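You operate a simulated robot arm through the tools that you are given. There is no shell and no other tool. Be economical: measure what you need, move in short steps, check, and stop when the job is done.

Carry out the task below with a simulated two-armed robot. There is one attempt and no reset: what you move stays moved.

TASK
Fetch the white sack pack and set it on the shelf under the stacker table. Take the white sack stack from the upper shelf of the sack rack and leave it on the shelf under the green table. Push the orange cupboard door shut. Put the orange wheel that says "4" from the top of the green bundles on the edge with the red mark on the white bundles and the orange wheel labelled "7" on the wrapped layer on the small pallet. Do these in any order.

The check looks at the end state, three seconds after you hand in, the way a careful person would. Anything else that was tipped, shoved, dropped, spilled or broken makes it a failure.

THE ROBOT
Two 7-joint arms with two-finger parallel grippers on one trunk, on a base that drives. Base frame: it is fixed to the floor where the robot stands at the start and does not move with it; the origin is under the middle of the robot, x ahead of it, y to its left, z up; the surface under the hand at the start is at about z = 140. Readings come in cm, degrees, newtons and seconds.
The left shoulder is at the start at [6.3, 19.8, 132.9], the right one opposite. With the tool pointing down near the work surface each hand reaches from about 10 to 66 cm from the robot's upright axis, wherever it stands, measured 20 degrees to its own side. Places, roughly: edge with the red mark on the white bundles (12x40 [-240, -940, 54]; orange cupboard door [-510, -1150, 160]; orange wheel [-325, -950, 75]; shelf under the green table [-220, -90, 30]; shelf under the stacker table [-140, -290, 40]; white sack pack [50, 0, 150]; white sack stack [50, 25, 100]; wrapped layer on the small pallet [-290, -790, 100]. Payload 1.57 kg a hand.
The TCP of each hand is the grasp point between the finger pads, 3 cm short of the fingertips. In the tool frame z runs along the fingers and y along their closing line. The gripper opens to 11 cm. The fingers are 2.4 cm wide and 1.2 cm thick; the gripper's body (4.8 by 11.2 cm) begins 7.8 cm behind the TCP.
Orientation is told as [roll, pitch, yaw] about the base's x, y, z axes, in that order, counted from this pose: with the fingers straight down and closing along the base's y, the tool's x points along the base's -x, its y along +y and its z along -z.

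THE INTERFACE
- The arms move only by the tool jog_arm. It takes "left_plan", "right_plan" or both (then of equal length, played together; a hand with none holds still); each is a list of rows, each an object (a shift or turn left out is 0, a gripper value left out holds the last) with "turn": the turn, a rotation vector about the tool's x, y, z in degrees, a list of three; "xyz": the shift along the tool's x, y, z in m, a list of three; "claw": the opening in per cent of the stroke, from 0 (shut) to 100 (fully open). In form: [{"turn": [wx, wy, wz], "xyz": [tx, ty, tz], "claw": claw}, ...]. A call has 1 to 10 rows; each row is the pose to reach, as a shift and turn from the pose commanded when the call began, along the tool's axes at that moment. A row lasts 0.2 s, in which the tool goes at most 5 cm and 8.6 degrees; a call with a longer step from one row to the next is refused whole, and so is a gripper value outside its range. Where a pose cannot be reached the arm comes as near as it can. A force on the tool above 40 N (or 10 N above the force at the start of the call, whichever is more), or a blocked arm, ends the call early, and 0.2 s more pass. Each finger travels about 7.2 cm/s and halts on what it meets, pressing with about 31 N; the grip force reading is that of the motor and also rises with nothing between the fingers. The clock runs only during rows and for 0.2 s after the last one: add rows that repeat a pose to give the fingers time. It gives the time, the measured TCP pose, the force on the tool (base axes), the opening and the grip force at its end, in the units of the frame above (readings bear some noise), with the torque about the TCP (base axes, N m) and any sound that the robot's microphone picked up.
- Cameras (640 x 400 px; columns grow to the right, rows downward): "scene" is now at [11.71, 1.86, 192.14]; the picture's right is [0.20, -0.98, 0.00], its down [-0.68, -0.14, -0.72] and it looks along [0.71, 0.14, -0.69] (base axes); focal length 264 px, centre (320, 200). "left" rides on the left gripper at [7, -1.6, -14.1] in its tool frame; the picture's right is [0.23, 0.97, 0.00], its down [-0.85, 0.20, -0.48] and it looks along [-0.47, 0.11, 0.88] (tool axes); focal length 222 px, centre (320, 200). "right" rides on the right gripper at [7, 1.6, -14.1] in its tool frame; the picture's right is [-0.23, 0.97, 0.00], its down [-0.85, -0.20, -0.48] and it looks along [-0.47, -0.11, 0.88] (tool axes); focal length 222 px, centre (320, 200). There is no depth. A picture from a camera that has moved, and an enlarged one, comes with that camera's place and axes in the base frame and with its lens.
- snapshot(camera): a new picture of that camera. No time passes.
- lift_body(by): slides the trunk up (or, below 0, down) by that many cm; the arms and the scene camera ride with it, the base frame stays. It gives what a move gives, with no picture.
- drive_base(legs): drives the robot by 1 to 6 legs, each [ahead, left, turn to the left] in cm, cm and degrees, along the robot's own axes; the way and the turn of a leg run together, so that a leg with both is an arc; at most 150 cm and 180 degrees a leg. The arms and the cameras ride along, it lands a little off, and it stops where it bumps. It gives what a move gives.
- turn_head(pan, tilt): turns the head with the scene camera to pan (to the left, within 86 degrees either way) and tilt (down, from -29 to 69), counted from straight ahead of the robot. It gives what a move gives.
- enlarge(camera, box): a new picture of the part [left, top, right, bottom] of that camera's present view, enlarged. No time passes.
- hand_in(): hands the job in; it is judged then, once.

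Go step by step. Nothing tells you exact positions but the pictures and the camera data: compare them with the known pose of the tool, close in by small moves and look again before you grip or let go. The budget is 165 turns and 138 pictures, counting those below and the enlarged ones. Unless the task says otherwise, let go and move clear before handing in, and close with one line.

The tools are called after "Call:" as a command line: name --argument value ..., lists and objects as JSON in quotes. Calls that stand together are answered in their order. jog_arm: Moves the arms, as the interface text tells. Its arguments: {"type":"object","properties":{"left_plan":{"type":"array"},"right_plan":{"type":"array"}},"required":[]} The other tools are called the same way: lift_body (by) slides the trunk up or down; drive_base (legs) drives the base; turn_head (pan, tilt) turns the head that bears the scene camera; snapshot (camera) takes a picture; enlarge (camera, box) takes an enlarged picture of a part of a camera's view; hand_in () hands the job in.

At the start:

```text
time_s: 0.0
left_tcp_pos: [46.77, 30.56, 160.05]
left_tool_rot: [0.0, 0.1, 0.0]
left_contact_force: [0.4, 0.7, -0.6]
left_moment: [0.03, -0.03, -0.03]
left_gripper_width: 10.99
left_gripper_force: 0.1
right_tcp_pos: [44.04, -9.57, 163.07]
right_tool_rot: [0.1, 0.1, 0.0]
right_contact_force: [-0.5, -0.1, 0.3]
right_moment: [0.01, 0.0, 0.03]
right_gripper_width: 11.0
right_gripper_force: 0.0
trunk travel left (down, up): [-92.5, 6.5]
robot x, y, heading: [0.06, 0.15, 0.1]
head pan, tilt: [11.4, 43.6]
```

scene: 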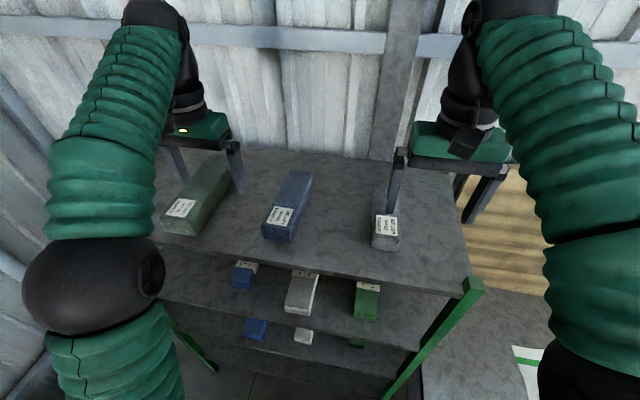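
right: 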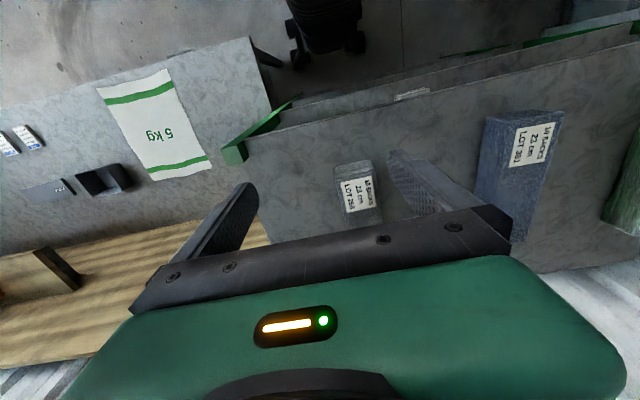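
left: 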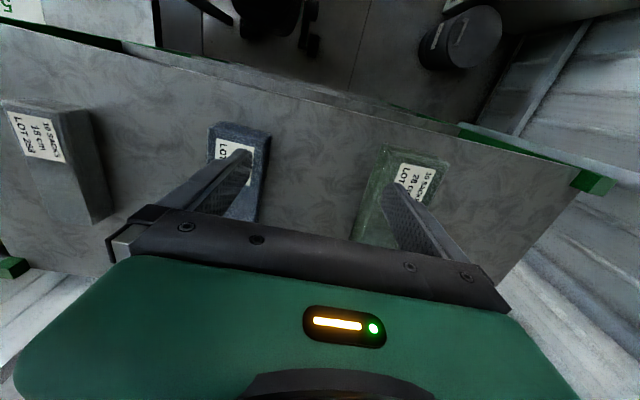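

I see the sack rack in front of me with three packs on top and more on the shelves below. I look closer to tell the packs apart.

Call:
enlarge --camera "scene" --box '[140, 140, 500, 365]'

Call:
enlarge --camera "right" --box '[0, 60, 640, 260]'

```text
1.78 times, centred on (320, 252) of scene
camera zoom: at [11.71, 1.86, 192.14], right [0.2, -0.98, 0.0], down [-0.68, -0.14, -0.72], along [0.71, 0.14, -0.69], focal length 470 px, centre (320, 107)
```

zoom: 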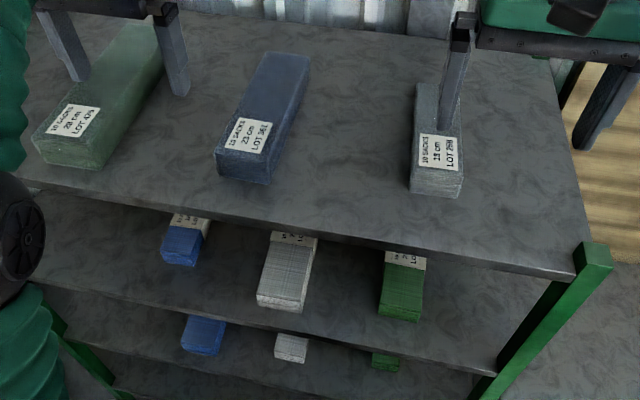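

```text
1.00 times, centred on (320, 160) of right (not enlarged: the box is as wide or as high as the picture)
camera zoom: at [37.08, -7.9, 177.2], right [0.23, 0.97, 0.0], down [0.86, -0.2, 0.48], along [0.47, -0.11, -0.88], focal length 222 px, centre (320, 240)
```

zoom: 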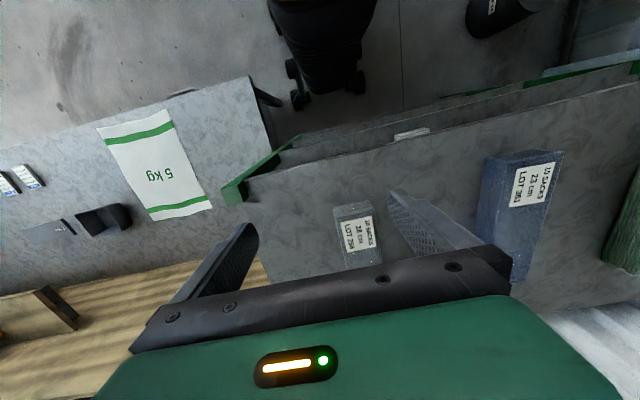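

The small grey-white wrapped pack on the rack top is at about [50..68, -5.5, 140..144]; the white stack lies in the middle of the upper shelf. I tilt the right hand forward and bring it in front of the pack.

Call:
jog_arm --right_plan '[{"turn": [0, -8, 0], "xyz": [-0.005, 0.006, 0.0]}, {"turn": [0, -16, 0], "xyz": [-0.005, 0.012, 0.0]}, {"turn": [0, -24, 0], "xyz": [-0.005, 0.02, 0.0]}, {"turn": [0, -32, 0], "xyz": [-0.01, 0.03, 0.02]}, {"turn": [0, -40, 0], "xyz": [-0.02, 0.04, 0.05]}, {"turn": [0, -48, 0], "xyz": [-0.04, 0.043, 0.07]}, {"turn": [0, -50, 0], "xyz": [-0.06, 0.043, 0.09]}]'

Call:
snapshot --camera "right"

Call:
snapshot --camera "scene"

```text
time_s: 1.6
left_tcp_pos: [46.73, 30.58, 160.03]
left_tool_rot: [-0.1, 0.1, 0.0]
left_contact_force: [-0.2, -0.1, -0.6]
left_moment: [-0.02, 0.0, 0.0]
left_gripper_width: 10.99
left_gripper_force: 0.1
right_tcp_pos: [50.07, -5.12, 153.95]
right_tool_rot: [0.0, -50.0, 0.1]
right_contact_force: [-0.1, 0.9, -0.3]
right_moment: [0.02, 0.0, 0.0]
right_gripper_width: 11.01
right_gripper_force: 0.1
trunk travel left (down, up): [-92.5, 6.5]
robot x, y, heading: [0.12, 0.24, -0.1]
head pan, tilt: [11.4, 43.6]
```

```text
132 pictures are left
camera right: at [34.75, -3.47, 157.69], right [0.15, 0.97, 0.17], down [0.18, -0.2, 0.96], along [0.97, -0.11, -0.21], focal length 222 px, centre (320, 200)
```

right: 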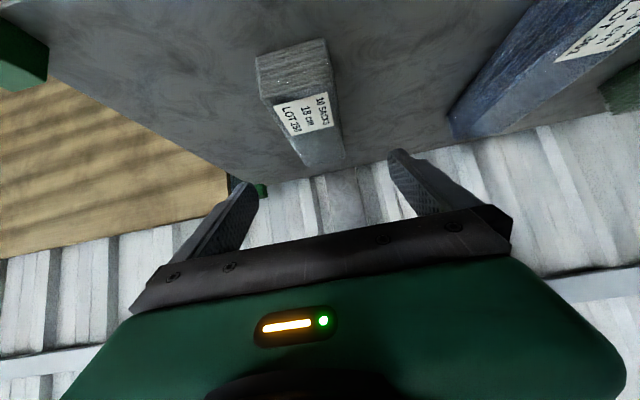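

```text
131 pictures are left
camera scene: at [11.85, 1.92, 192.13], right [0.2, -0.98, 0.0], down [-0.68, -0.14, -0.72], along [0.71, 0.14, -0.69], focal length 264 px, centre (320, 200)
```

scene: 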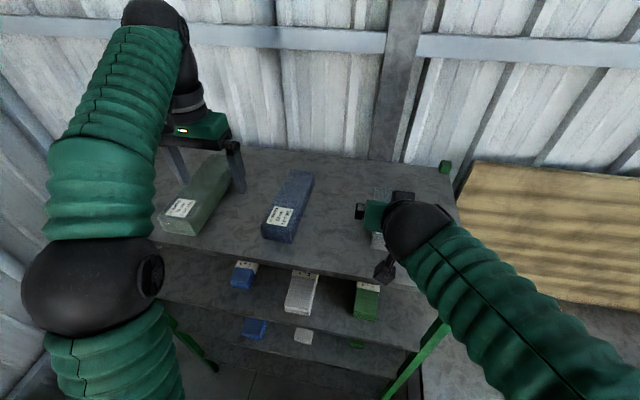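

The pack spans x 51–69, y −8.7…−2.5, z 140–144.5. I go down along the fingers to straddle its middle and close.

Call:
jog_arm --right_plan '[{"xyz": [0.004, -0.005, 0.03]}, {"xyz": [0.008, -0.005, 0.06]}, {"xyz": [0.012, -0.005, 0.09]}, {"xyz": [0.015, -0.005, 0.12]}, {"xyz": [0.017, -0.005, 0.144]}, {"xyz": [0.017, -0.005, 0.144], "claw": 100}]'

Call:
snapshot --camera "right"

```text
time_s: 3.0
left_tcp_pos: [46.53, 30.63, 160.08]
left_tool_rot: [-0.1, 0.0, 0.0]
left_contact_force: [-0.5, -0.2, -0.3]
left_moment: [0.0, -0.02, -0.01]
left_gripper_width: 10.99
left_gripper_force: 0.1
right_tcp_pos: [59.74, -5.72, 143.43]
right_tool_rot: [-0.1, -49.9, 0.1]
right_contact_force: [0.4, -0.3, -1.0]
right_moment: [0.02, 0.01, 0.01]
right_gripper_width: 11.01
right_gripper_force: 0.0
trunk travel left (down, up): [-92.5, 6.5]
robot x, y, heading: [-0.13, -0.24, -0.0]
head pan, tilt: [11.4, 43.6]
```

```text
130 pictures are left
camera right: at [44.57, -4.03, 147.2], right [0.15, 0.97, 0.17], down [0.18, -0.2, 0.96], along [0.97, -0.11, -0.21], focal length 222 px, centre (320, 200)
```

right: 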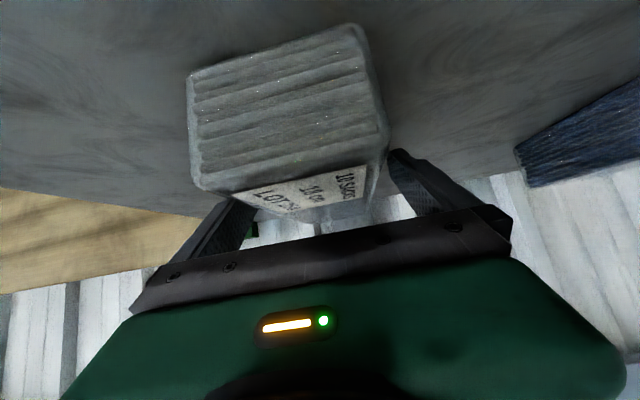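

The fingers straddle the pack evenly. I close and lift a little.

Call:
jog_arm --right_plan '[{"claw": 0}, {"claw": 0}, {"claw": 0}, {"claw": 0}, {"xyz": [-0.008, 0, -0.006]}, {"xyz": [-0.023, 0, -0.02]}, {"xyz": [-0.046, 0, -0.039]}]'

Call:
snapshot --camera "right"

```text
time_s: 4.6
left_tcp_pos: [46.54, 30.49, 160.22]
left_tool_rot: [-0.1, -0.1, 0.0]
left_contact_force: [-0.7, -1.0, -0.5]
left_moment: [0.01, 0.02, -0.01]
left_gripper_width: 11.01
left_gripper_force: 0.1
right_tcp_pos: [59.71, -5.78, 149.63]
right_tool_rot: [-0.1, -50.0, 0.0]
right_contact_force: [0.5, -0.7, -2.9]
right_moment: [0.01, 0.05, -0.02]
right_gripper_width: 6.77
right_gripper_force: 31.0
trunk travel left (down, up): [-92.5, 6.5]
robot x, y, heading: [-0.07, -0.01, 0.2]
head pan, tilt: [11.4, 43.6]
```

```text
129 pictures are left
camera right: at [44.48, -4.07, 153.38], right [0.15, 0.97, 0.17], down [0.18, -0.2, 0.96], along [0.97, -0.11, -0.21], focal length 222 px, centre (320, 200)
```

right: 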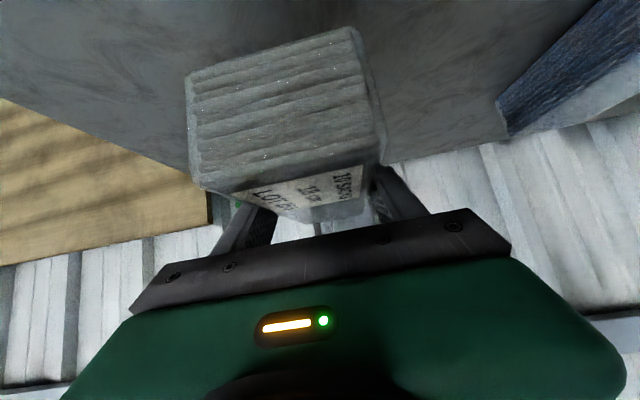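

The pack is held firmly. Before driving I look around to the left and right for free floor.

Call:
turn_head --pan 86 --tilt 30

Call:
snapshot --camera "scene"

Call:
turn_head --pan -86 --tilt 30

Call:
snapshot --camera "scene"

```text
time_s: 6.1
left_tcp_pos: [46.55, 30.55, 160.16]
left_tool_rot: [0.0, -0.1, 0.0]
left_contact_force: [0.6, 0.1, 0.3]
left_moment: [-0.01, -0.01, 0.02]
left_gripper_width: 11.0
left_gripper_force: 0.1
right_tcp_pos: [59.93, -5.82, 149.65]
right_tool_rot: [0.0, -49.9, 0.1]
right_contact_force: [0.1, 0.2, -3.1]
right_moment: [-0.01, 0.0, 0.02]
right_gripper_width: 6.75
right_gripper_force: 30.6
trunk travel left (down, up): [-92.5, 6.5]
robot x, y, heading: [0.08, 0.06, 0.0]
head pan, tilt: [85.9, 30.0]
```

```text
128 pictures are left
camera scene: at [4.26, 9.27, 194.21], right [1.0, -0.07, 0.0], down [-0.04, -0.5, -0.87], along [0.06, 0.86, -0.5], focal length 264 px, centre (320, 200)
```

scene: 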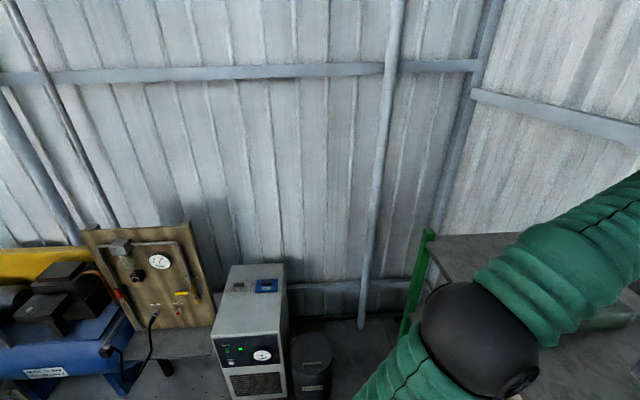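

```text
time_s: 8.7
left_tcp_pos: [46.61, 30.52, 160.07]
left_tool_rot: [0.0, 0.0, 0.1]
left_contact_force: [0.0, -0.3, -1.3]
left_moment: [0.0, 0.02, -0.02]
left_gripper_width: 11.0
left_gripper_force: 0.0
right_tcp_pos: [60.01, -5.72, 149.57]
right_tool_rot: [-0.1, -50.1, 0.1]
right_contact_force: [0.1, -0.1, -2.8]
right_moment: [-0.01, 0.01, 0.0]
right_gripper_width: 6.78
right_gripper_force: 30.6
trunk travel left (down, up): [-92.5, 6.5]
robot x, y, heading: [-0.41, -0.32, -0.1]
head pan, tilt: [-85.9, 30.0]
```

```text
127 pictures are left
camera scene: at [4.32, -8.78, 194.22], right [-1.0, -0.07, 0.0], down [-0.04, 0.5, -0.87], along [0.06, -0.86, -0.5], focal length 264 px, centre (320, 200)
```

scene: 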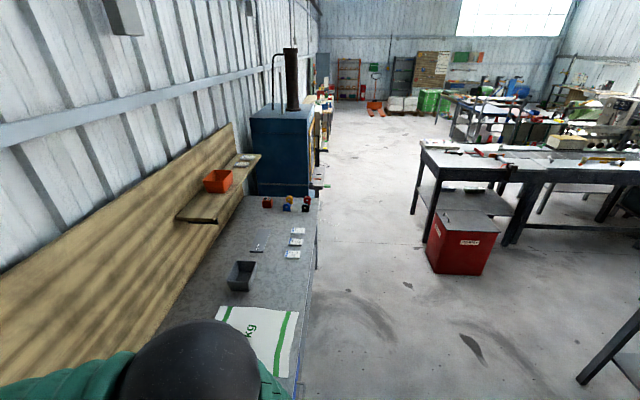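

Free floor behind and to the right; the stacker table stands across the aisle. I back off 45 cm so the trunk can go down.

Call:
drive_base --legs '[[-45, 0, 0]]'

Call:
turn_head --pan 10 --tilt 40

Call:
jog_arm --left_plan '[{"turn": [0, -8, 0]}, {"turn": [0, -16, 0]}, {"turn": [0, -24, 0]}, {"turn": [0, -32, 0]}, {"turn": [0, -40, 0]}, {"turn": [0, -48, 0]}, {"turn": [0, -56, 0]}, {"turn": [0, -60, 0]}, {"turn": [0, -60, 0]}]' --right_plan '[{"xyz": [0.02, -0.02, -0.03]}, {"xyz": [0.04, -0.04, -0.06]}, {"xyz": [0.06, -0.06, -0.08]}, {"xyz": [0.08, -0.08, -0.1]}, {"xyz": [0.1, -0.1, -0.12]}, {"xyz": [0.12, -0.12, -0.14]}, {"xyz": [0.14, -0.14, -0.16]}, {"xyz": [0.16, -0.16, -0.18]}, {"xyz": [0.18, -0.18, -0.2]}]'

Call:
snapshot --camera "scene"

```text
time_s: 11.4
left_tcp_pos: [1.81, 30.41, 159.93]
left_tool_rot: [-0.1, 0.2, -0.1]
left_contact_force: [0.1, -0.2, 0.1]
left_moment: [-0.04, 0.04, 0.0]
left_gripper_width: 10.98
left_gripper_force: 0.0
right_tcp_pos: [15.02, -5.89, 149.23]
right_tool_rot: [0.1, -49.8, -0.1]
right_contact_force: [0.1, 1.0, -2.7]
right_moment: [-0.01, -0.01, -0.01]
right_gripper_width: 6.77
right_gripper_force: 31.3
trunk travel left (down, up): [-92.5, 6.5]
robot x, y, heading: [-45.48, 0.3, -0.1]
head pan, tilt: [-85.9, 30.0]
```

```text
time_s: 13.1
left_tcp_pos: [0.94, 30.49, 160.05]
left_tool_rot: [-0.1, 0.0, -0.1]
left_contact_force: [0.1, 0.8, -0.1]
left_moment: [0.02, 0.02, -0.01]
left_gripper_width: 11.04
left_gripper_force: 0.1
right_tcp_pos: [14.3, -5.9, 149.74]
right_tool_rot: [0.0, -50.0, -0.1]
right_contact_force: [0.1, 0.5, -3.1]
right_moment: [-0.03, 0.01, 0.0]
right_gripper_width: 6.79
right_gripper_force: 31.1
trunk travel left (down, up): [-92.5, 6.5]
robot x, y, heading: [-45.58, -0.01, -0.1]
head pan, tilt: [10.0, 40.0]
```

```text
time_s: 15.1
left_tcp_pos: [3.49, 31.65, 159.33]
left_tool_rot: [0.2, -60.1, -0.2]
left_contact_force: [-0.6, 0.6, 0.1]
left_moment: [-0.01, -0.02, 0.03]
left_gripper_width: 10.98
left_gripper_force: 0.0
left hand out of reach, approached as far as the arm can: row 6, 7, 8, 9
right_tcp_pos: [1.16, -19.08, 144.06]
right_tool_rot: [0.2, -50.1, -0.1]
right_contact_force: [-0.1, -0.4, -2.8]
right_moment: [0.02, -0.04, 0.02]
right_gripper_width: 6.78
right_gripper_force: 30.9
right hand out of reach, approached as far as the arm can: row 4, 5, 6, 7, 8, 9
trunk travel left (down, up): [-92.5, 6.5]
robot x, y, heading: [-45.47, -0.16, -0.3]
head pan, tilt: [10.0, 40.0]
```

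```text
126 pictures are left
camera scene: at [-33.77, 1.24, 192.69], right [0.17, -0.99, 0.0], down [-0.63, -0.11, -0.77], along [0.75, 0.13, -0.64], focal length 264 px, centre (320, 200)
```

scene: 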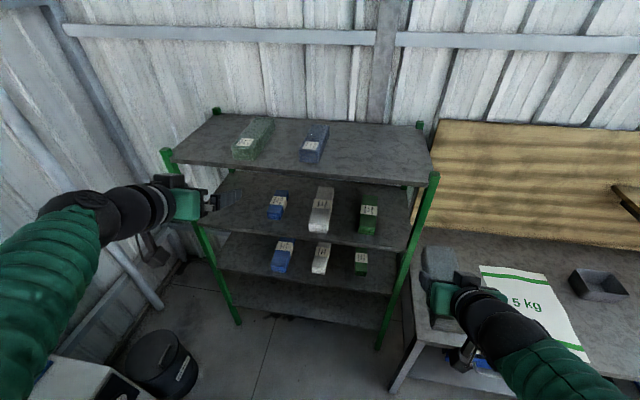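

Both hands reach their inner limit with this tilt. I swing the right hand with the pack out to the right side, so the left hand alone can go into the rack.

Call:
jog_arm --right_plan '[{"turn": [5.47, 0, 4.6], "xyz": [0.008, -0.037, -0.023]}, {"turn": [10.9, 0, 9.2], "xyz": [0.016, -0.074, -0.046]}, {"turn": [16.4, 0, 13.8], "xyz": [0.024, -0.111, -0.069]}, {"turn": [21.9, 0, 18.4], "xyz": [0.033, -0.148, -0.092]}, {"turn": [27.3, 0, 23], "xyz": [0.041, -0.185, -0.115]}, {"turn": [32.8, 0, 27.6], "xyz": [0.049, -0.222, -0.138]}, {"turn": [38.3, 0, 32.1], "xyz": [0.057, -0.26, -0.16]}]'

Call:
snapshot --camera "left"

Call:
enlarge --camera "scene" --box '[180, 100, 460, 275]'

```text
time_s: 16.7
left_tcp_pos: [3.44, 31.74, 159.21]
left_tool_rot: [0.0, -60.0, -0.1]
left_contact_force: [0.1, 0.2, -0.5]
left_moment: [0.0, 0.0, -0.02]
left_gripper_width: 11.0
left_gripper_force: 0.0
right_tcp_pos: [-12.03, -47.15, 141.03]
right_tool_rot: [0.1, -49.8, -49.5]
right_contact_force: [-0.1, 0.1, -2.2]
right_moment: [0.0, 0.01, 0.02]
right_gripper_width: 6.8
right_gripper_force: 30.9
right hand out of reach, approached as far as the arm can: row 1, 2, 3, 4, 5, 6, 7
trunk travel left (down, up): [-92.5, 6.5]
robot x, y, heading: [-45.55, 0.16, 0.1]
head pan, tilt: [10.0, 40.0]
```

```text
125 pictures are left
camera left: at [-12.18, 30.18, 160.13], right [-0.11, 0.97, -0.2], down [0.01, 0.2, 0.98], along [0.99, 0.11, -0.03], focal length 222 px, centre (320, 200)
```

left: 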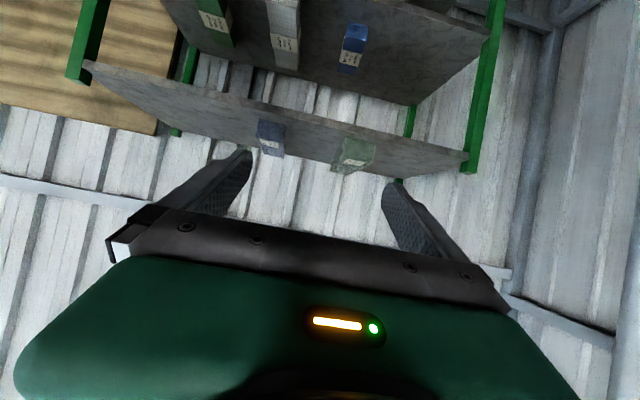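

```text
2.29 times, centred on (320, 188) of scene
camera zoom: at [-33.78, 1.48, 192.69], right [0.17, -0.98, 0.0], down [-0.63, -0.11, -0.77], along [0.75, 0.13, -0.64], focal length 604 px, centre (320, 229)
```

zoom: 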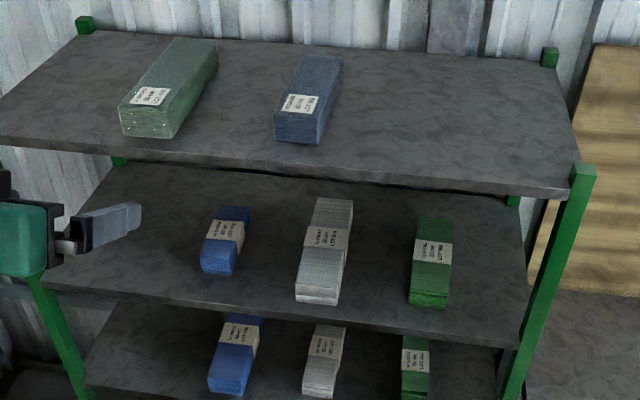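

The right hand is off to the side. The white stack's near end is at about [46, 16, 104] and it runs to x≈75. I lower the trunk, line the left hand up with the stack and drive forward part of the way.

Call:
lift_body --by -44

Call:
jog_arm --left_plan '[{"xyz": [0, -0.04, 0]}, {"xyz": [0, -0.08, 0]}, {"xyz": [0, -0.12, 0]}, {"xyz": [0, -0.152, 0]}]'

Call:
drive_base --legs '[[22, 0, 0]]'

Call:
snapshot --camera "left"

Call:
snapshot --camera "scene"

```text
refused: -44 is not a number from -40 to 40
```

```text
time_s: 17.7
left_tcp_pos: [7.01, 16.61, 156.86]
left_tool_rot: [0.5, -60.2, -0.5]
left_contact_force: [0.1, -1.1, -0.1]
left_moment: [0.01, 0.01, 0.03]
left_gripper_width: 11.02
left_gripper_force: 0.1
left hand out of reach, approached as far as the arm can: row 1, 2, 3, 4
right_tcp_pos: [-11.78, -47.13, 140.98]
right_tool_rot: [0.0, -49.9, -49.4]
right_contact_force: [-0.6, 0.5, -2.4]
right_moment: [-0.03, -0.02, 0.04]
right_gripper_width: 6.76
right_gripper_force: 30.7
trunk travel left (down, up): [-92.5, 6.5]
robot x, y, heading: [-45.73, 0.17, -0.2]
head pan, tilt: [10.0, 40.0]
```

```text
time_s: 19.4
left_tcp_pos: [28.38, 16.8, 156.93]
left_tool_rot: [0.0, -60.3, 0.0]
left_contact_force: [-0.6, -0.3, -0.1]
left_moment: [0.0, -0.04, -0.04]
left_gripper_width: 11.0
left_gripper_force: 0.1
right_tcp_pos: [9.77, -46.88, 141.17]
right_tool_rot: [0.4, -50.1, -49.6]
right_contact_force: [-1.2, -0.5, -2.4]
right_moment: [-0.01, 0.0, 0.03]
right_gripper_width: 6.77
right_gripper_force: 31.1
trunk travel left (down, up): [-92.5, 6.5]
robot x, y, heading: [-23.22, -0.19, 0.1]
head pan, tilt: [10.0, 40.0]
```

```text
123 pictures are left
camera left: at [12.78, 15.16, 157.79], right [-0.11, 0.97, -0.2], down [0.01, 0.2, 0.98], along [0.99, 0.11, -0.03], focal length 222 px, centre (320, 200)
```

left: 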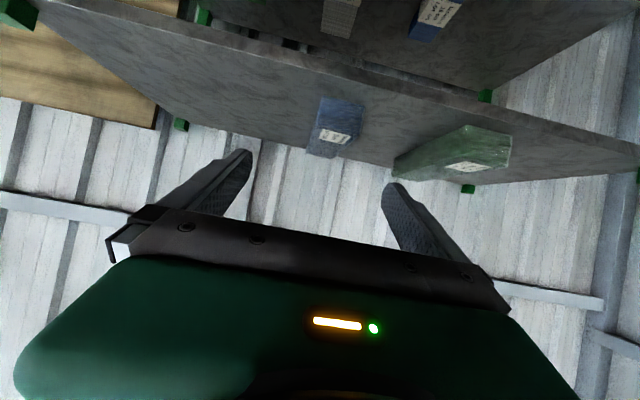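

```text
122 pictures are left
camera scene: at [-12.39, 1.57, 192.73], right [0.17, -0.98, 0.0], down [-0.63, -0.11, -0.77], along [0.76, 0.13, -0.64], focal length 264 px, centre (320, 200)
```

scene: 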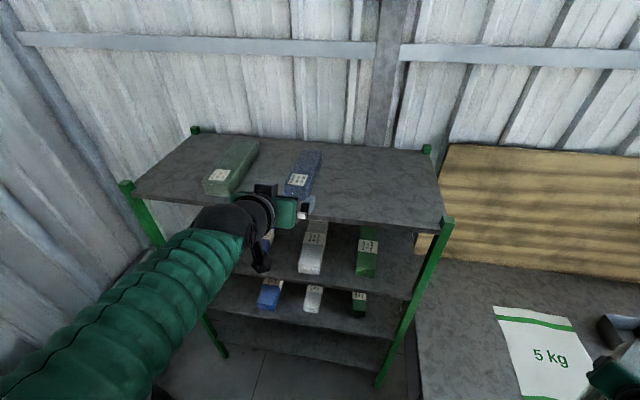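

The lift is limited to 40 per call; I lower 39 now with the left hand still in front of the rack.

Call:
lift_body --by -39

Call:
snapshot --camera "left"

Call:
snapshot --camera "scene"

```text
time_s: 23.2
left_tcp_pos: [29.16, 16.89, 117.84]
left_tool_rot: [0.3, -60.1, -0.2]
left_contact_force: [0.0, -0.1, -0.6]
left_moment: [-0.02, 0.02, 0.0]
left_gripper_width: 10.99
left_gripper_force: 0.0
right_tcp_pos: [10.28, -47.14, 102.01]
right_tool_rot: [0.1, -49.8, -49.4]
right_contact_force: [0.4, -0.7, -2.7]
right_moment: [0.0, 0.02, -0.01]
right_gripper_width: 6.76
right_gripper_force: 31.1
trunk travel left (down, up): [-53.5, 45.5]
robot x, y, heading: [-23.12, 0.04, -0.0]
head pan, tilt: [10.0, 40.0]
```

```text
121 pictures are left
camera left: at [13.44, 15.09, 118.62], right [-0.11, 0.97, -0.2], down [0.01, 0.2, 0.98], along [0.99, 0.11, -0.03], focal length 222 px, centre (320, 200)
```

left: 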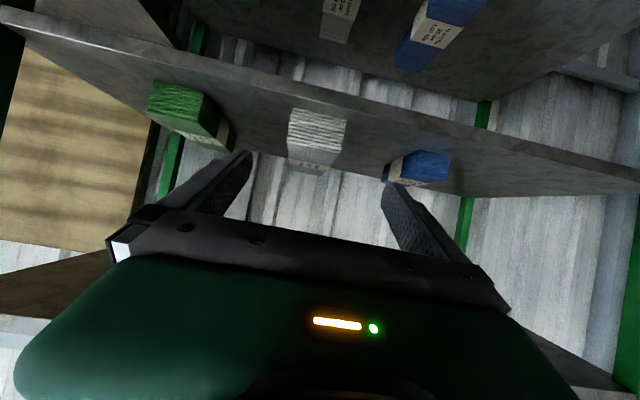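

```text
120 pictures are left
camera scene: at [-11.56, 1.48, 153.68], right [0.17, -0.98, 0.0], down [-0.63, -0.11, -0.77], along [0.75, 0.13, -0.64], focal length 264 px, centre (320, 200)
```

scene: 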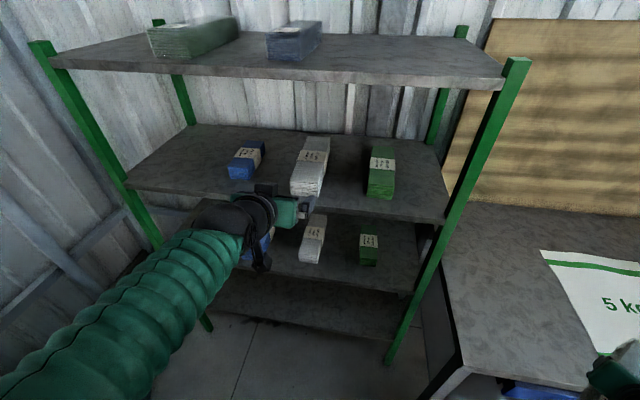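

The stack is about 8 cm wide (y≈12–20), z 105–110.5. I lower the hand to its height, turn it 3° in line, drive closer and check alignment.

Call:
jog_arm --left_plan '[{"turn": [-1, 0, -0.5], "xyz": [0.03, -0.005, 0.016]}, {"turn": [-2.0, 0, -1.0], "xyz": [0.06, -0.01, 0.032]}, {"turn": [-2.6, 0, -1.5], "xyz": [0.082, -0.011, 0.047]}, {"turn": [-2.6, 0, -1.5], "xyz": [0.082, -0.011, 0.047]}]'

Call:
drive_base --legs '[[12, 0, 0]]'

Call:
snapshot --camera "left"

```text
time_s: 24.2
left_tcp_pos: [29.1, 15.13, 107.89]
left_tool_rot: [-1.3, -59.2, 3.6]
left_contact_force: [0.0, 0.5, 0.1]
left_moment: [0.01, 0.0, 0.01]
left_gripper_width: 11.03
left_gripper_force: 0.0
right_tcp_pos: [10.35, -47.08, 102.33]
right_tool_rot: [0.1, -49.7, -49.5]
right_contact_force: [0.1, 0.1, -3.6]
right_moment: [-0.01, 0.01, 0.0]
right_gripper_width: 6.78
right_gripper_force: 30.9
trunk travel left (down, up): [-53.5, 45.5]
robot x, y, heading: [-23.01, -0.37, -0.2]
head pan, tilt: [10.0, 40.0]
```

```text
time_s: 25.4
left_tcp_pos: [41.07, 15.95, 107.64]
left_tool_rot: [-1.9, -59.1, 4.8]
left_contact_force: [0.2, -0.6, 0.1]
left_moment: [-0.02, 0.02, 0.01]
left_gripper_width: 11.0
left_gripper_force: 0.1
right_tcp_pos: [22.25, -46.95, 101.96]
right_tool_rot: [0.1, -49.8, -49.5]
right_contact_force: [0.8, 1.1, -2.9]
right_moment: [0.01, -0.04, -0.01]
right_gripper_width: 6.79
right_gripper_force: 31.0
trunk travel left (down, up): [-53.5, 45.5]
robot x, y, heading: [-11.43, -0.18, -0.0]
head pan, tilt: [10.0, 40.0]
```

```text
119 pictures are left
camera left: at [25.53, 13.37, 108.71], right [-0.17, 0.96, -0.21], down [0.02, 0.22, 0.98], along [0.98, 0.17, -0.05], focal length 222 px, centre (320, 200)
```

left: 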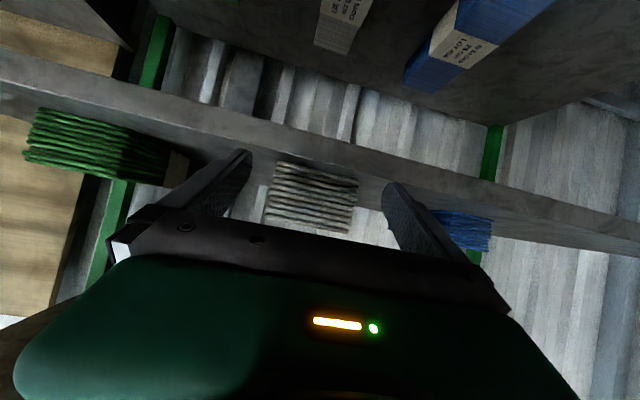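

The stack's near end is centred between the fingers (y 12.2–20.3, z 105–110). I raise 0.7 cm for clearance and drive in along its axis.

Call:
jog_arm --left_plan '[{"xyz": [-0.006, 0, -0.0035]}, {"xyz": [-0.006, 0, -0.0035]}]'

Call:
drive_base --legs '[[6, 0.3, 0]]'

Call:
snapshot --camera "left"

```text
time_s: 26.0
left_tcp_pos: [40.99, 15.94, 108.03]
left_tool_rot: [-2.0, -58.9, 5.1]
left_contact_force: [0.4, -0.1, 0.1]
left_moment: [0.02, -0.01, -0.01]
left_gripper_width: 10.98
left_gripper_force: 0.1
right_tcp_pos: [22.11, -46.99, 102.11]
right_tool_rot: [0.2, -49.8, -49.4]
right_contact_force: [-0.1, -0.3, -3.0]
right_moment: [-0.02, 0.0, 0.0]
right_gripper_width: 6.8
right_gripper_force: 30.8
trunk travel left (down, up): [-53.5, 45.5]
robot x, y, heading: [-11.81, 0.09, 0.0]
head pan, tilt: [10.0, 40.0]
```

```text
time_s: 27.0
left_tcp_pos: [46.79, 15.96, 108.32]
left_tool_rot: [-1.7, -59.1, 4.4]
left_contact_force: [-1.1, -0.4, 0.3]
left_moment: [-0.02, 0.03, -0.06]
left_gripper_width: 11.0
left_gripper_force: 0.1
right_tcp_pos: [27.99, -46.93, 102.08]
right_tool_rot: [0.3, -49.8, -49.5]
right_contact_force: [-1.0, -0.1, -2.9]
right_moment: [0.01, 0.01, -0.02]
right_gripper_width: 6.79
right_gripper_force: 30.9
trunk travel left (down, up): [-53.5, 45.5]
robot x, y, heading: [-5.53, 0.3, -0.2]
head pan, tilt: [10.0, 40.0]
```

```text
118 pictures are left
camera left: at [31.27, 13.41, 109.47], right [-0.17, 0.96, -0.21], down [0.02, 0.21, 0.98], along [0.99, 0.16, -0.05], focal length 222 px, centre (320, 200)
```

left: 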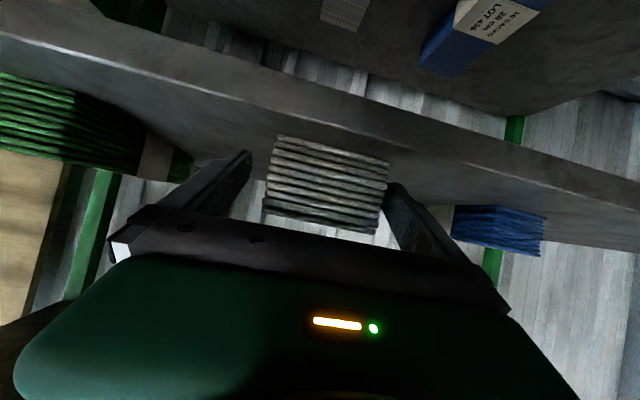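

Alignment holds; I go on forward 6.5 cm with a slight leftward shift.

Call:
drive_base --legs '[[6, 0.6, 0]]'

Call:
snapshot --camera "left"

Call:
snapshot --camera "scene"

```text
time_s: 27.9
left_tcp_pos: [52.54, 16.32, 108.05]
left_tool_rot: [-1.6, -58.8, 4.1]
left_contact_force: [0.8, 0.3, -0.5]
left_moment: [-0.01, 0.01, 0.02]
left_gripper_width: 11.0
left_gripper_force: 0.1
right_tcp_pos: [33.78, -46.41, 102.03]
right_tool_rot: [0.3, -49.8, -49.6]
right_contact_force: [0.0, -0.3, -3.2]
right_moment: [-0.02, 0.0, 0.05]
right_gripper_width: 6.77
right_gripper_force: 30.9
trunk travel left (down, up): [-53.5, 45.5]
robot x, y, heading: [0.31, 0.89, -0.1]
head pan, tilt: [10.0, 40.0]
```

```text
117 pictures are left
camera left: at [36.92, 13.8, 109.31], right [-0.17, 0.96, -0.21], down [0.02, 0.21, 0.98], along [0.99, 0.16, -0.06], focal length 222 px, centre (320, 200)
```

left: 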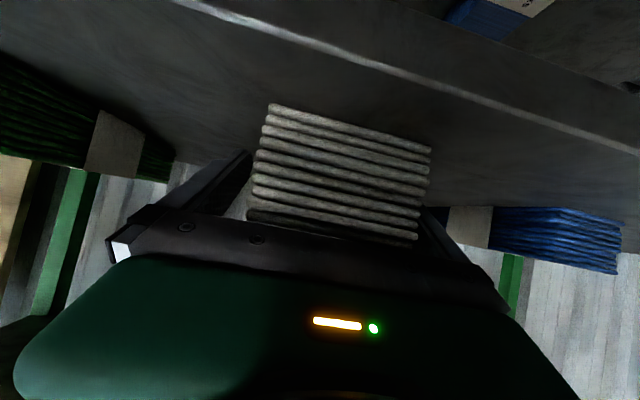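

```text
116 pictures are left
camera scene: at [11.82, 2.09, 153.71], right [0.17, -0.98, 0.0], down [-0.63, -0.11, -0.77], along [0.75, 0.13, -0.64], focal length 264 px, centre (320, 200)
```

scene: 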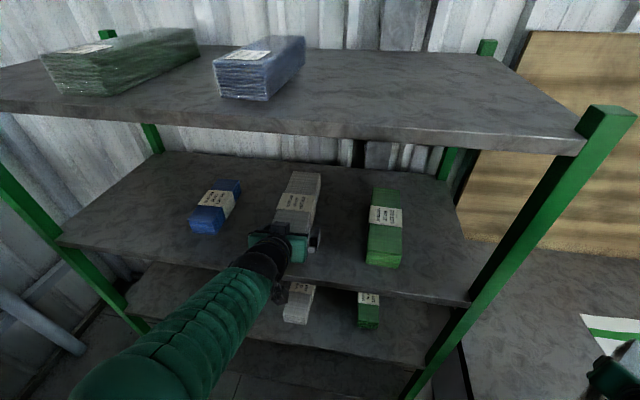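

The fingers straddle the stack well. I raise 1.1 cm so the gripper body clears the stack's top, go 5 cm further in, and close.

Call:
jog_arm --left_plan '[{"xyz": [-0.0094, 0, -0.0057]}, {"xyz": [-0.0225, 0.001, 0.016]}, {"xyz": [-0.036, 0.002, 0.038]}, {"xyz": [-0.036, 0.002, 0.038]}, {"xyz": [-0.036, 0.002, 0.038], "claw": 0}, {"xyz": [-0.036, 0.002, 0.038], "claw": 0}, {"xyz": [-0.036, 0.002, 0.038], "claw": 0}, {"xyz": [-0.036, 0.002, 0.038], "claw": 0}]'

Call:
snapshot --camera "left"

```text
time_s: 29.7
left_tcp_pos: [57.77, 16.91, 109.29]
left_tool_rot: [-1.6, -58.8, 4.2]
left_contact_force: [1.0, -0.8, 5.5]
left_moment: [-0.53, -0.22, -0.61]
left_gripper_width: 8.54
left_gripper_force: 30.4
right_tcp_pos: [33.85, -46.31, 101.99]
right_tool_rot: [0.2, -49.7, -49.5]
right_contact_force: [-1.0, -0.2, -3.0]
right_moment: [0.0, 0.0, -0.02]
right_gripper_width: 6.79
right_gripper_force: 31.3
trunk travel left (down, up): [-53.5, 45.5]
robot x, y, heading: [0.21, 1.1, -0.0]
head pan, tilt: [10.0, 40.0]
```

```text
115 pictures are left
camera left: at [42.2, 14.39, 110.37], right [-0.17, 0.96, -0.21], down [0.02, 0.21, 0.98], along [0.99, 0.16, -0.06], focal length 222 px, centre (320, 200)
```

left: 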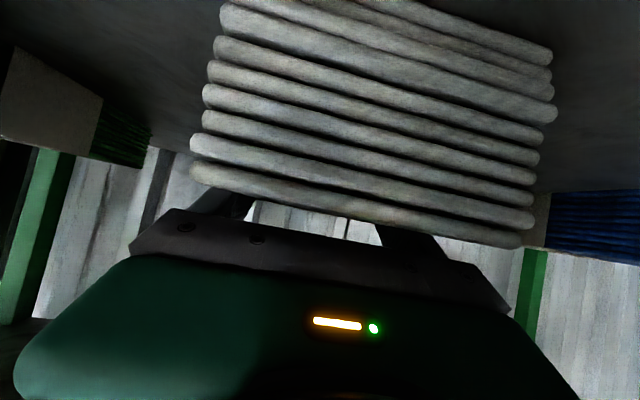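

Gripped at 8.5 cm. I lift 4 cm slowly and check weight and droop.

Call:
jog_arm --left_plan '[{"xyz": [-0.009, 0, -0.005]}, {"xyz": [-0.018, 0, -0.011]}, {"xyz": [-0.027, 0, -0.016]}, {"xyz": [-0.036, 0, -0.021]}, {"xyz": [-0.036, 0, -0.021]}]'

Call:
snapshot --camera "left"

Call:
snapshot --camera "scene"

```text
time_s: 30.9
left_tcp_pos: [57.85, 16.93, 113.31]
left_tool_rot: [-1.7, -58.6, 4.3]
left_contact_force: [0.3, 0.1, -5.6]
left_moment: [-0.03, 0.17, 0.01]
left_gripper_width: 8.54
left_gripper_force: 30.8
right_tcp_pos: [33.97, -46.08, 102.03]
right_tool_rot: [-0.1, -49.7, -49.4]
right_contact_force: [0.7, 0.1, -3.9]
right_moment: [0.03, 0.02, 0.01]
right_gripper_width: 6.82
right_gripper_force: 31.1
trunk travel left (down, up): [-53.5, 45.5]
robot x, y, heading: [0.32, 0.99, -0.2]
head pan, tilt: [10.0, 40.0]
```

```text
114 pictures are left
camera left: at [42.31, 14.57, 114.45], right [-0.17, 0.96, -0.21], down [0.03, 0.22, 0.98], along [0.99, 0.16, -0.06], focal length 222 px, centre (320, 200)
```

left: 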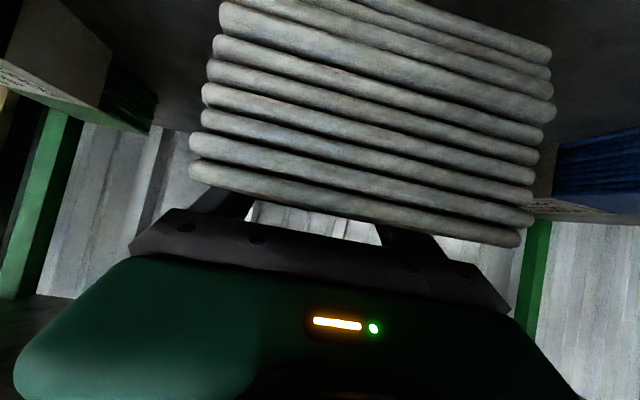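

```text
113 pictures are left
camera scene: at [12.18, 2.35, 153.66], right [0.17, -0.98, 0.0], down [-0.63, -0.11, -0.76], along [0.75, 0.13, -0.64], focal length 264 px, centre (320, 200)
```

scene: 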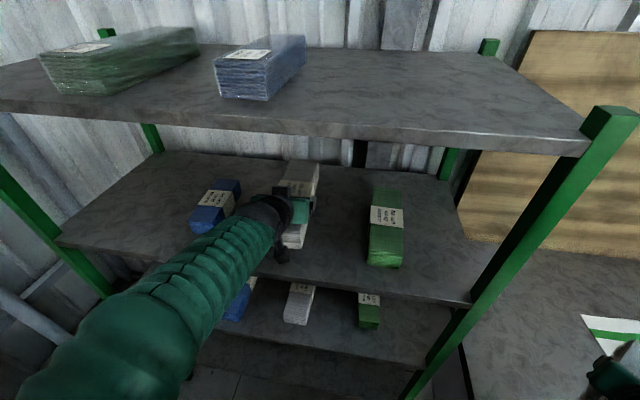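

The stack is lifted level (about 0.6 kg). I back out of the rack and look round.

Call:
drive_base --legs '[[-55, 0, 0]]'

Call:
turn_head --pan -86 --tilt 15

Call:
snapshot --camera "scene"

```text
time_s: 34.1
left_tcp_pos: [2.3, 17.11, 113.24]
left_tool_rot: [-1.7, -58.5, 4.3]
left_contact_force: [-0.2, 0.8, -5.9]
left_moment: [-0.02, 0.18, -0.02]
left_gripper_width: 8.52
left_gripper_force: 30.2
right_tcp_pos: [-21.62, -46.05, 101.96]
right_tool_rot: [0.1, -49.7, -49.5]
right_contact_force: [-0.2, 0.4, -2.2]
right_moment: [0.0, 0.03, -0.02]
right_gripper_width: 6.78
right_gripper_force: 31.1
trunk travel left (down, up): [-53.5, 45.5]
robot x, y, heading: [-55.36, 0.91, -0.1]
head pan, tilt: [10.0, 40.0]
```

```text
time_s: 35.9
left_tcp_pos: [2.15, 17.12, 113.22]
left_tool_rot: [-1.6, -58.7, 4.3]
left_contact_force: [0.3, -0.5, -5.8]
left_moment: [-0.04, 0.15, -0.02]
left_gripper_width: 8.53
left_gripper_force: 30.7
right_tcp_pos: [-21.68, -46.1, 102.1]
right_tool_rot: [0.1, -49.8, -49.4]
right_contact_force: [-0.2, 0.1, -2.7]
right_moment: [0.01, -0.03, 0.02]
right_gripper_width: 6.8
right_gripper_force: 30.9
trunk travel left (down, up): [-53.5, 45.5]
robot x, y, heading: [-55.52, 0.94, 0.1]
head pan, tilt: [-85.9, 15.0]
```

```text
112 pictures are left
camera scene: at [-51.19, -8.4, 157.63], right [-1.0, -0.07, 0.0], down [-0.02, 0.26, -0.97], along [0.07, -0.96, -0.26], focal length 264 px, centre (320, 200)
```

scene: 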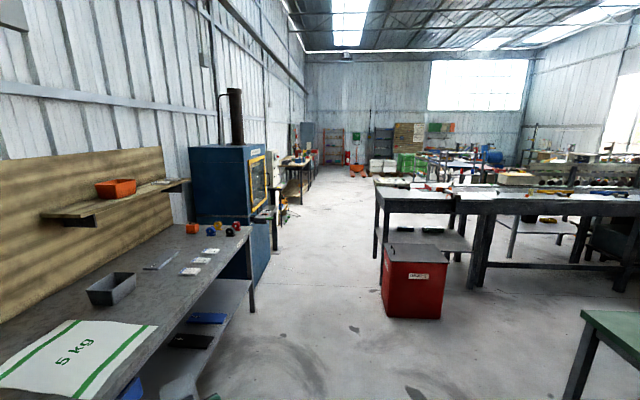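

The green table is behind-right and the stacker table straight across. I turn right on the spot to face them.

Call:
drive_base --legs '[[-10, 0, 0], [0, 0, -90]]'

Call:
turn_head --pan -50 --tilt 30

Call:
snapshot --camera "scene"

Call:
turn_head --pan 0 --tilt 20

Call:
snapshot --camera "scene"

```text
time_s: 40.8
left_tcp_pos: [-47.64, -56.09, 113.18]
left_tool_rot: [-1.7, -58.6, -84.1]
left_contact_force: [0.9, 0.4, -5.3]
left_moment: [0.15, 0.01, -0.01]
left_gripper_width: 8.52
left_gripper_force: 30.6
right_tcp_pos: [-111.47, -34.16, 102.16]
right_tool_rot: [0.2, -49.7, -137.7]
right_contact_force: [0.3, 0.2, -2.8]
right_moment: [-0.02, 0.0, 0.0]
right_gripper_width: 6.77
right_gripper_force: 30.8
trunk travel left (down, up): [-53.5, 45.5]
robot x, y, heading: [-65.79, 0.99, -87.9]
head pan, tilt: [-85.9, 15.0]
```

```text
time_s: 41.8
left_tcp_pos: [-47.63, -56.11, 113.12]
left_tool_rot: [-1.7, -58.8, -84.1]
left_contact_force: [0.5, 0.4, -5.8]
left_moment: [0.17, 0.02, 0.04]
left_gripper_width: 8.53
left_gripper_force: 31.1
right_tcp_pos: [-111.45, -34.13, 102.03]
right_tool_rot: [0.1, -49.8, -137.7]
right_contact_force: [-0.3, -0.2, -1.6]
right_moment: [0.03, -0.04, -0.02]
right_gripper_width: 6.78
right_gripper_force: 30.6
trunk travel left (down, up): [-53.5, 45.5]
robot x, y, heading: [-65.06, 0.89, -88.3]
head pan, tilt: [-50.0, 30.0]
```

```text
111 pictures are left
camera scene: at [-71.96, -8.3, 155.2], right [-0.66, 0.75, 0.0], down [0.37, 0.33, -0.87], along [-0.65, -0.57, -0.5], focal length 264 px, centre (320, 200)
```

scene: 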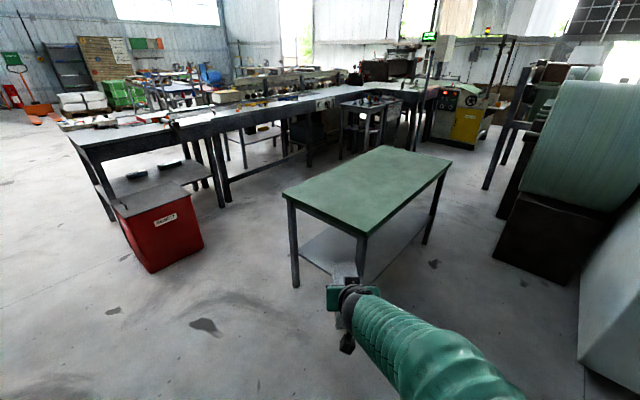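

```text
time_s: 43.0
left_tcp_pos: [-47.68, -56.19, 113.25]
left_tool_rot: [-1.6, -58.7, -84.0]
left_contact_force: [-0.5, -0.8, -6.0]
left_moment: [0.13, 0.03, -0.01]
left_gripper_width: 8.49
left_gripper_force: 31.0
right_tcp_pos: [-111.45, -34.07, 102.12]
right_tool_rot: [0.1, -49.8, -137.7]
right_contact_force: [0.6, 0.0, -3.3]
right_moment: [-0.02, 0.0, 0.0]
right_gripper_width: 6.77
right_gripper_force: 31.4
trunk travel left (down, up): [-53.5, 45.5]
robot x, y, heading: [-65.55, 1.13, -88.2]
head pan, tilt: [0.0, 20.0]
```

```text
110 pictures are left
camera scene: at [-64.93, -11.61, 156.8], right [-1.0, -0.03, 0.0], down [-0.01, 0.34, -0.94], along [0.03, -0.94, -0.34], focal length 264 px, centre (320, 200)
```

scene: 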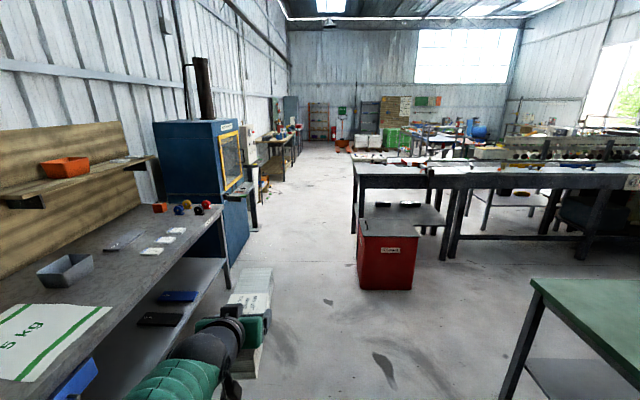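

The green table spans about x −290…−160, y −120…−60, top z≈77, with a shelf near z≈30. I drive to its near end and turn to face it along −x.

Call:
drive_base --legs '[[73, 0, 0], [0, 0, -91.8]]'

Call:
lift_body --by -40

Call:
turn_head --pan 5 --tilt 30

Call:
snapshot --camera "scene"

```text
time_s: 50.8
left_tcp_pos: [-121.1, -86.67, 113.38]
left_tool_rot: [-1.7, -58.7, -176.4]
left_contact_force: [1.1, 0.1, -5.0]
left_moment: [0.0, -0.16, 0.0]
left_gripper_width: 8.49
left_gripper_force: 31.6
right_tcp_pos: [-96.58, -23.79, 102.07]
right_tool_rot: [0.1, -49.8, 129.9]
right_contact_force: [-0.3, 0.6, -3.2]
right_moment: [0.0, -0.05, 0.01]
right_gripper_width: 6.79
right_gripper_force: 31.0
trunk travel left (down, up): [-53.5, 45.5]
robot x, y, heading: [-63.49, -71.18, 179.5]
head pan, tilt: [0.0, 20.0]
```

```text
time_s: 54.6
left_tcp_pos: [-120.98, -86.84, 72.84]
left_tool_rot: [-2.5, -58.3, -175.5]
left_contact_force: [0.4, -0.1, -5.9]
left_moment: [-0.01, -0.13, 0.02]
left_gripper_width: 8.49
left_gripper_force: 30.7
right_tcp_pos: [-96.38, -23.84, 60.78]
right_tool_rot: [-0.5, -48.2, 130.3]
right_contact_force: [-0.6, -0.7, -3.3]
right_moment: [-0.04, 0.0, 0.05]
right_gripper_width: 6.78
right_gripper_force: 30.9
trunk travel left (down, up): [-13.5, 85.5]
robot x, y, heading: [-63.41, -71.35, 179.3]
head pan, tilt: [0.0, 20.0]
```

```text
time_s: 55.4
left_tcp_pos: [-121.02, -86.76, 72.86]
left_tool_rot: [-2.5, -58.4, -175.5]
left_contact_force: [-0.3, 0.6, -5.5]
left_moment: [0.01, -0.18, -0.03]
left_gripper_width: 8.51
left_gripper_force: 31.6
right_tcp_pos: [-96.34, -23.84, 61.03]
right_tool_rot: [-0.3, -48.3, 130.4]
right_contact_force: [-0.1, 0.2, -2.0]
right_moment: [-0.03, 0.02, -0.01]
right_gripper_width: 6.76
right_gripper_force: 31.2
trunk travel left (down, up): [-13.5, 85.5]
robot x, y, heading: [-63.3, -71.04, 179.5]
head pan, tilt: [5.0, 30.0]
```

```text
109 pictures are left
camera scene: at [-75.44, -71.58, 115.1], right [-0.08, 1.0, 0.0], down [0.5, 0.04, -0.87], along [-0.86, -0.07, -0.5], focal length 264 px, centre (320, 200)
```

scene: 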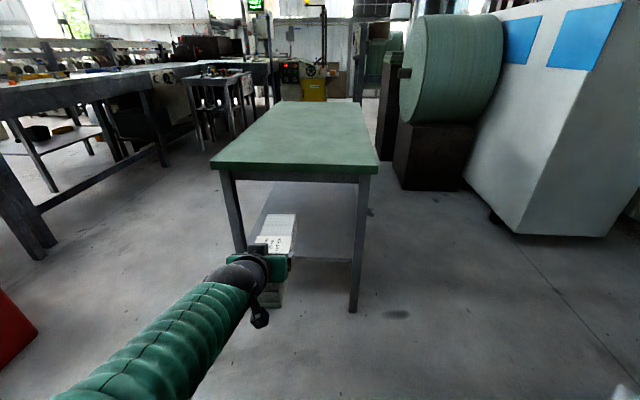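

The shelf under the green table is at about z≈33, between legs at y≈−114 and −62. I lower the trunk and the left hand to carry height and check before going in.

Call:
lift_body --by -13

Call:
jog_arm --left_plan '[{"xyz": [0.03, 0, 0.0185]}, {"xyz": [0.06, 0, 0.037]}, {"xyz": [0.09, 0, 0.0555]}, {"xyz": [0.12, 0, 0.074]}, {"xyz": [0.14, 0, 0.0865]}, {"xyz": [0.14, 0, 0.0865]}]'

Call:
snapshot --camera "scene"

Call:
snapshot --camera "left"

```text
time_s: 56.9
left_tcp_pos: [-121.01, -86.7, 59.83]
left_tool_rot: [-2.5, -58.2, -175.5]
left_contact_force: [-0.2, 0.0, -5.4]
left_moment: [0.01, -0.15, 0.01]
left_gripper_width: 8.51
left_gripper_force: 30.4
right_tcp_pos: [-96.37, -23.74, 47.88]
right_tool_rot: [-0.4, -48.2, 130.4]
right_contact_force: [0.3, -0.1, -2.6]
right_moment: [-0.03, 0.04, 0.0]
right_gripper_width: 6.79
right_gripper_force: 30.8
trunk travel left (down, up): [-0.5, 98.5]
robot x, y, heading: [-63.4, -71.09, 179.4]
head pan, tilt: [5.0, 30.0]
```

```text
time_s: 58.5
left_tcp_pos: [-120.9, -87.87, 47.59]
left_tool_rot: [-11.6, -61.6, -165.4]
left_contact_force: [0.1, -1.2, -6.0]
left_moment: [0.03, -0.08, -0.08]
left_gripper_width: 8.48
left_gripper_force: 30.9
left hand out of reach, approached as far as the arm can: row 5, 6
right_tcp_pos: [-96.54, -23.77, 48.06]
right_tool_rot: [-0.4, -48.3, 130.6]
right_contact_force: [0.5, 1.0, -2.6]
right_moment: [-0.03, 0.01, 0.06]
right_gripper_width: 6.79
right_gripper_force: 31.6
trunk travel left (down, up): [-0.5, 98.5]
robot x, y, heading: [-63.54, -71.43, 179.6]
head pan, tilt: [5.0, 30.0]
stopped in row 6 (left hand): the arm was blocked; the commanded pose is now the measured one
```

```text
108 pictures are left
camera scene: at [-75.43, -71.59, 102.19], right [-0.08, 1.0, 0.0], down [0.5, 0.04, -0.86], along [-0.86, -0.07, -0.5], focal length 264 px, centre (320, 200)
```

scene: 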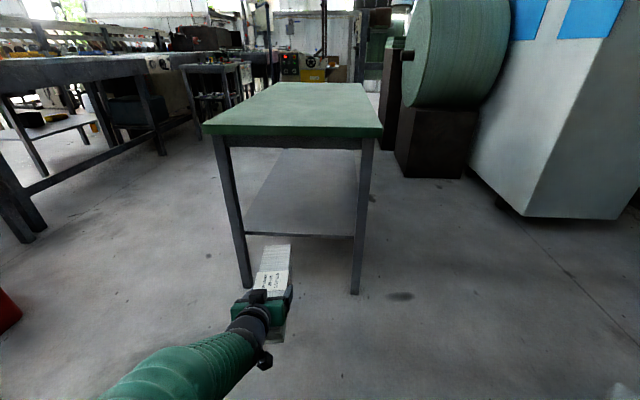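

```text
107 pictures are left
camera left: at [-105.28, -85.16, 48.03], right [0.18, -0.94, -0.29], down [0.04, -0.29, 0.96], along [-0.98, -0.18, -0.01], focal length 222 px, centre (320, 200)
```

left: 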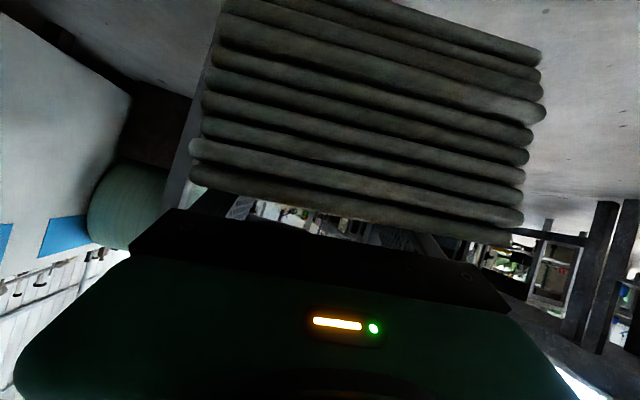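

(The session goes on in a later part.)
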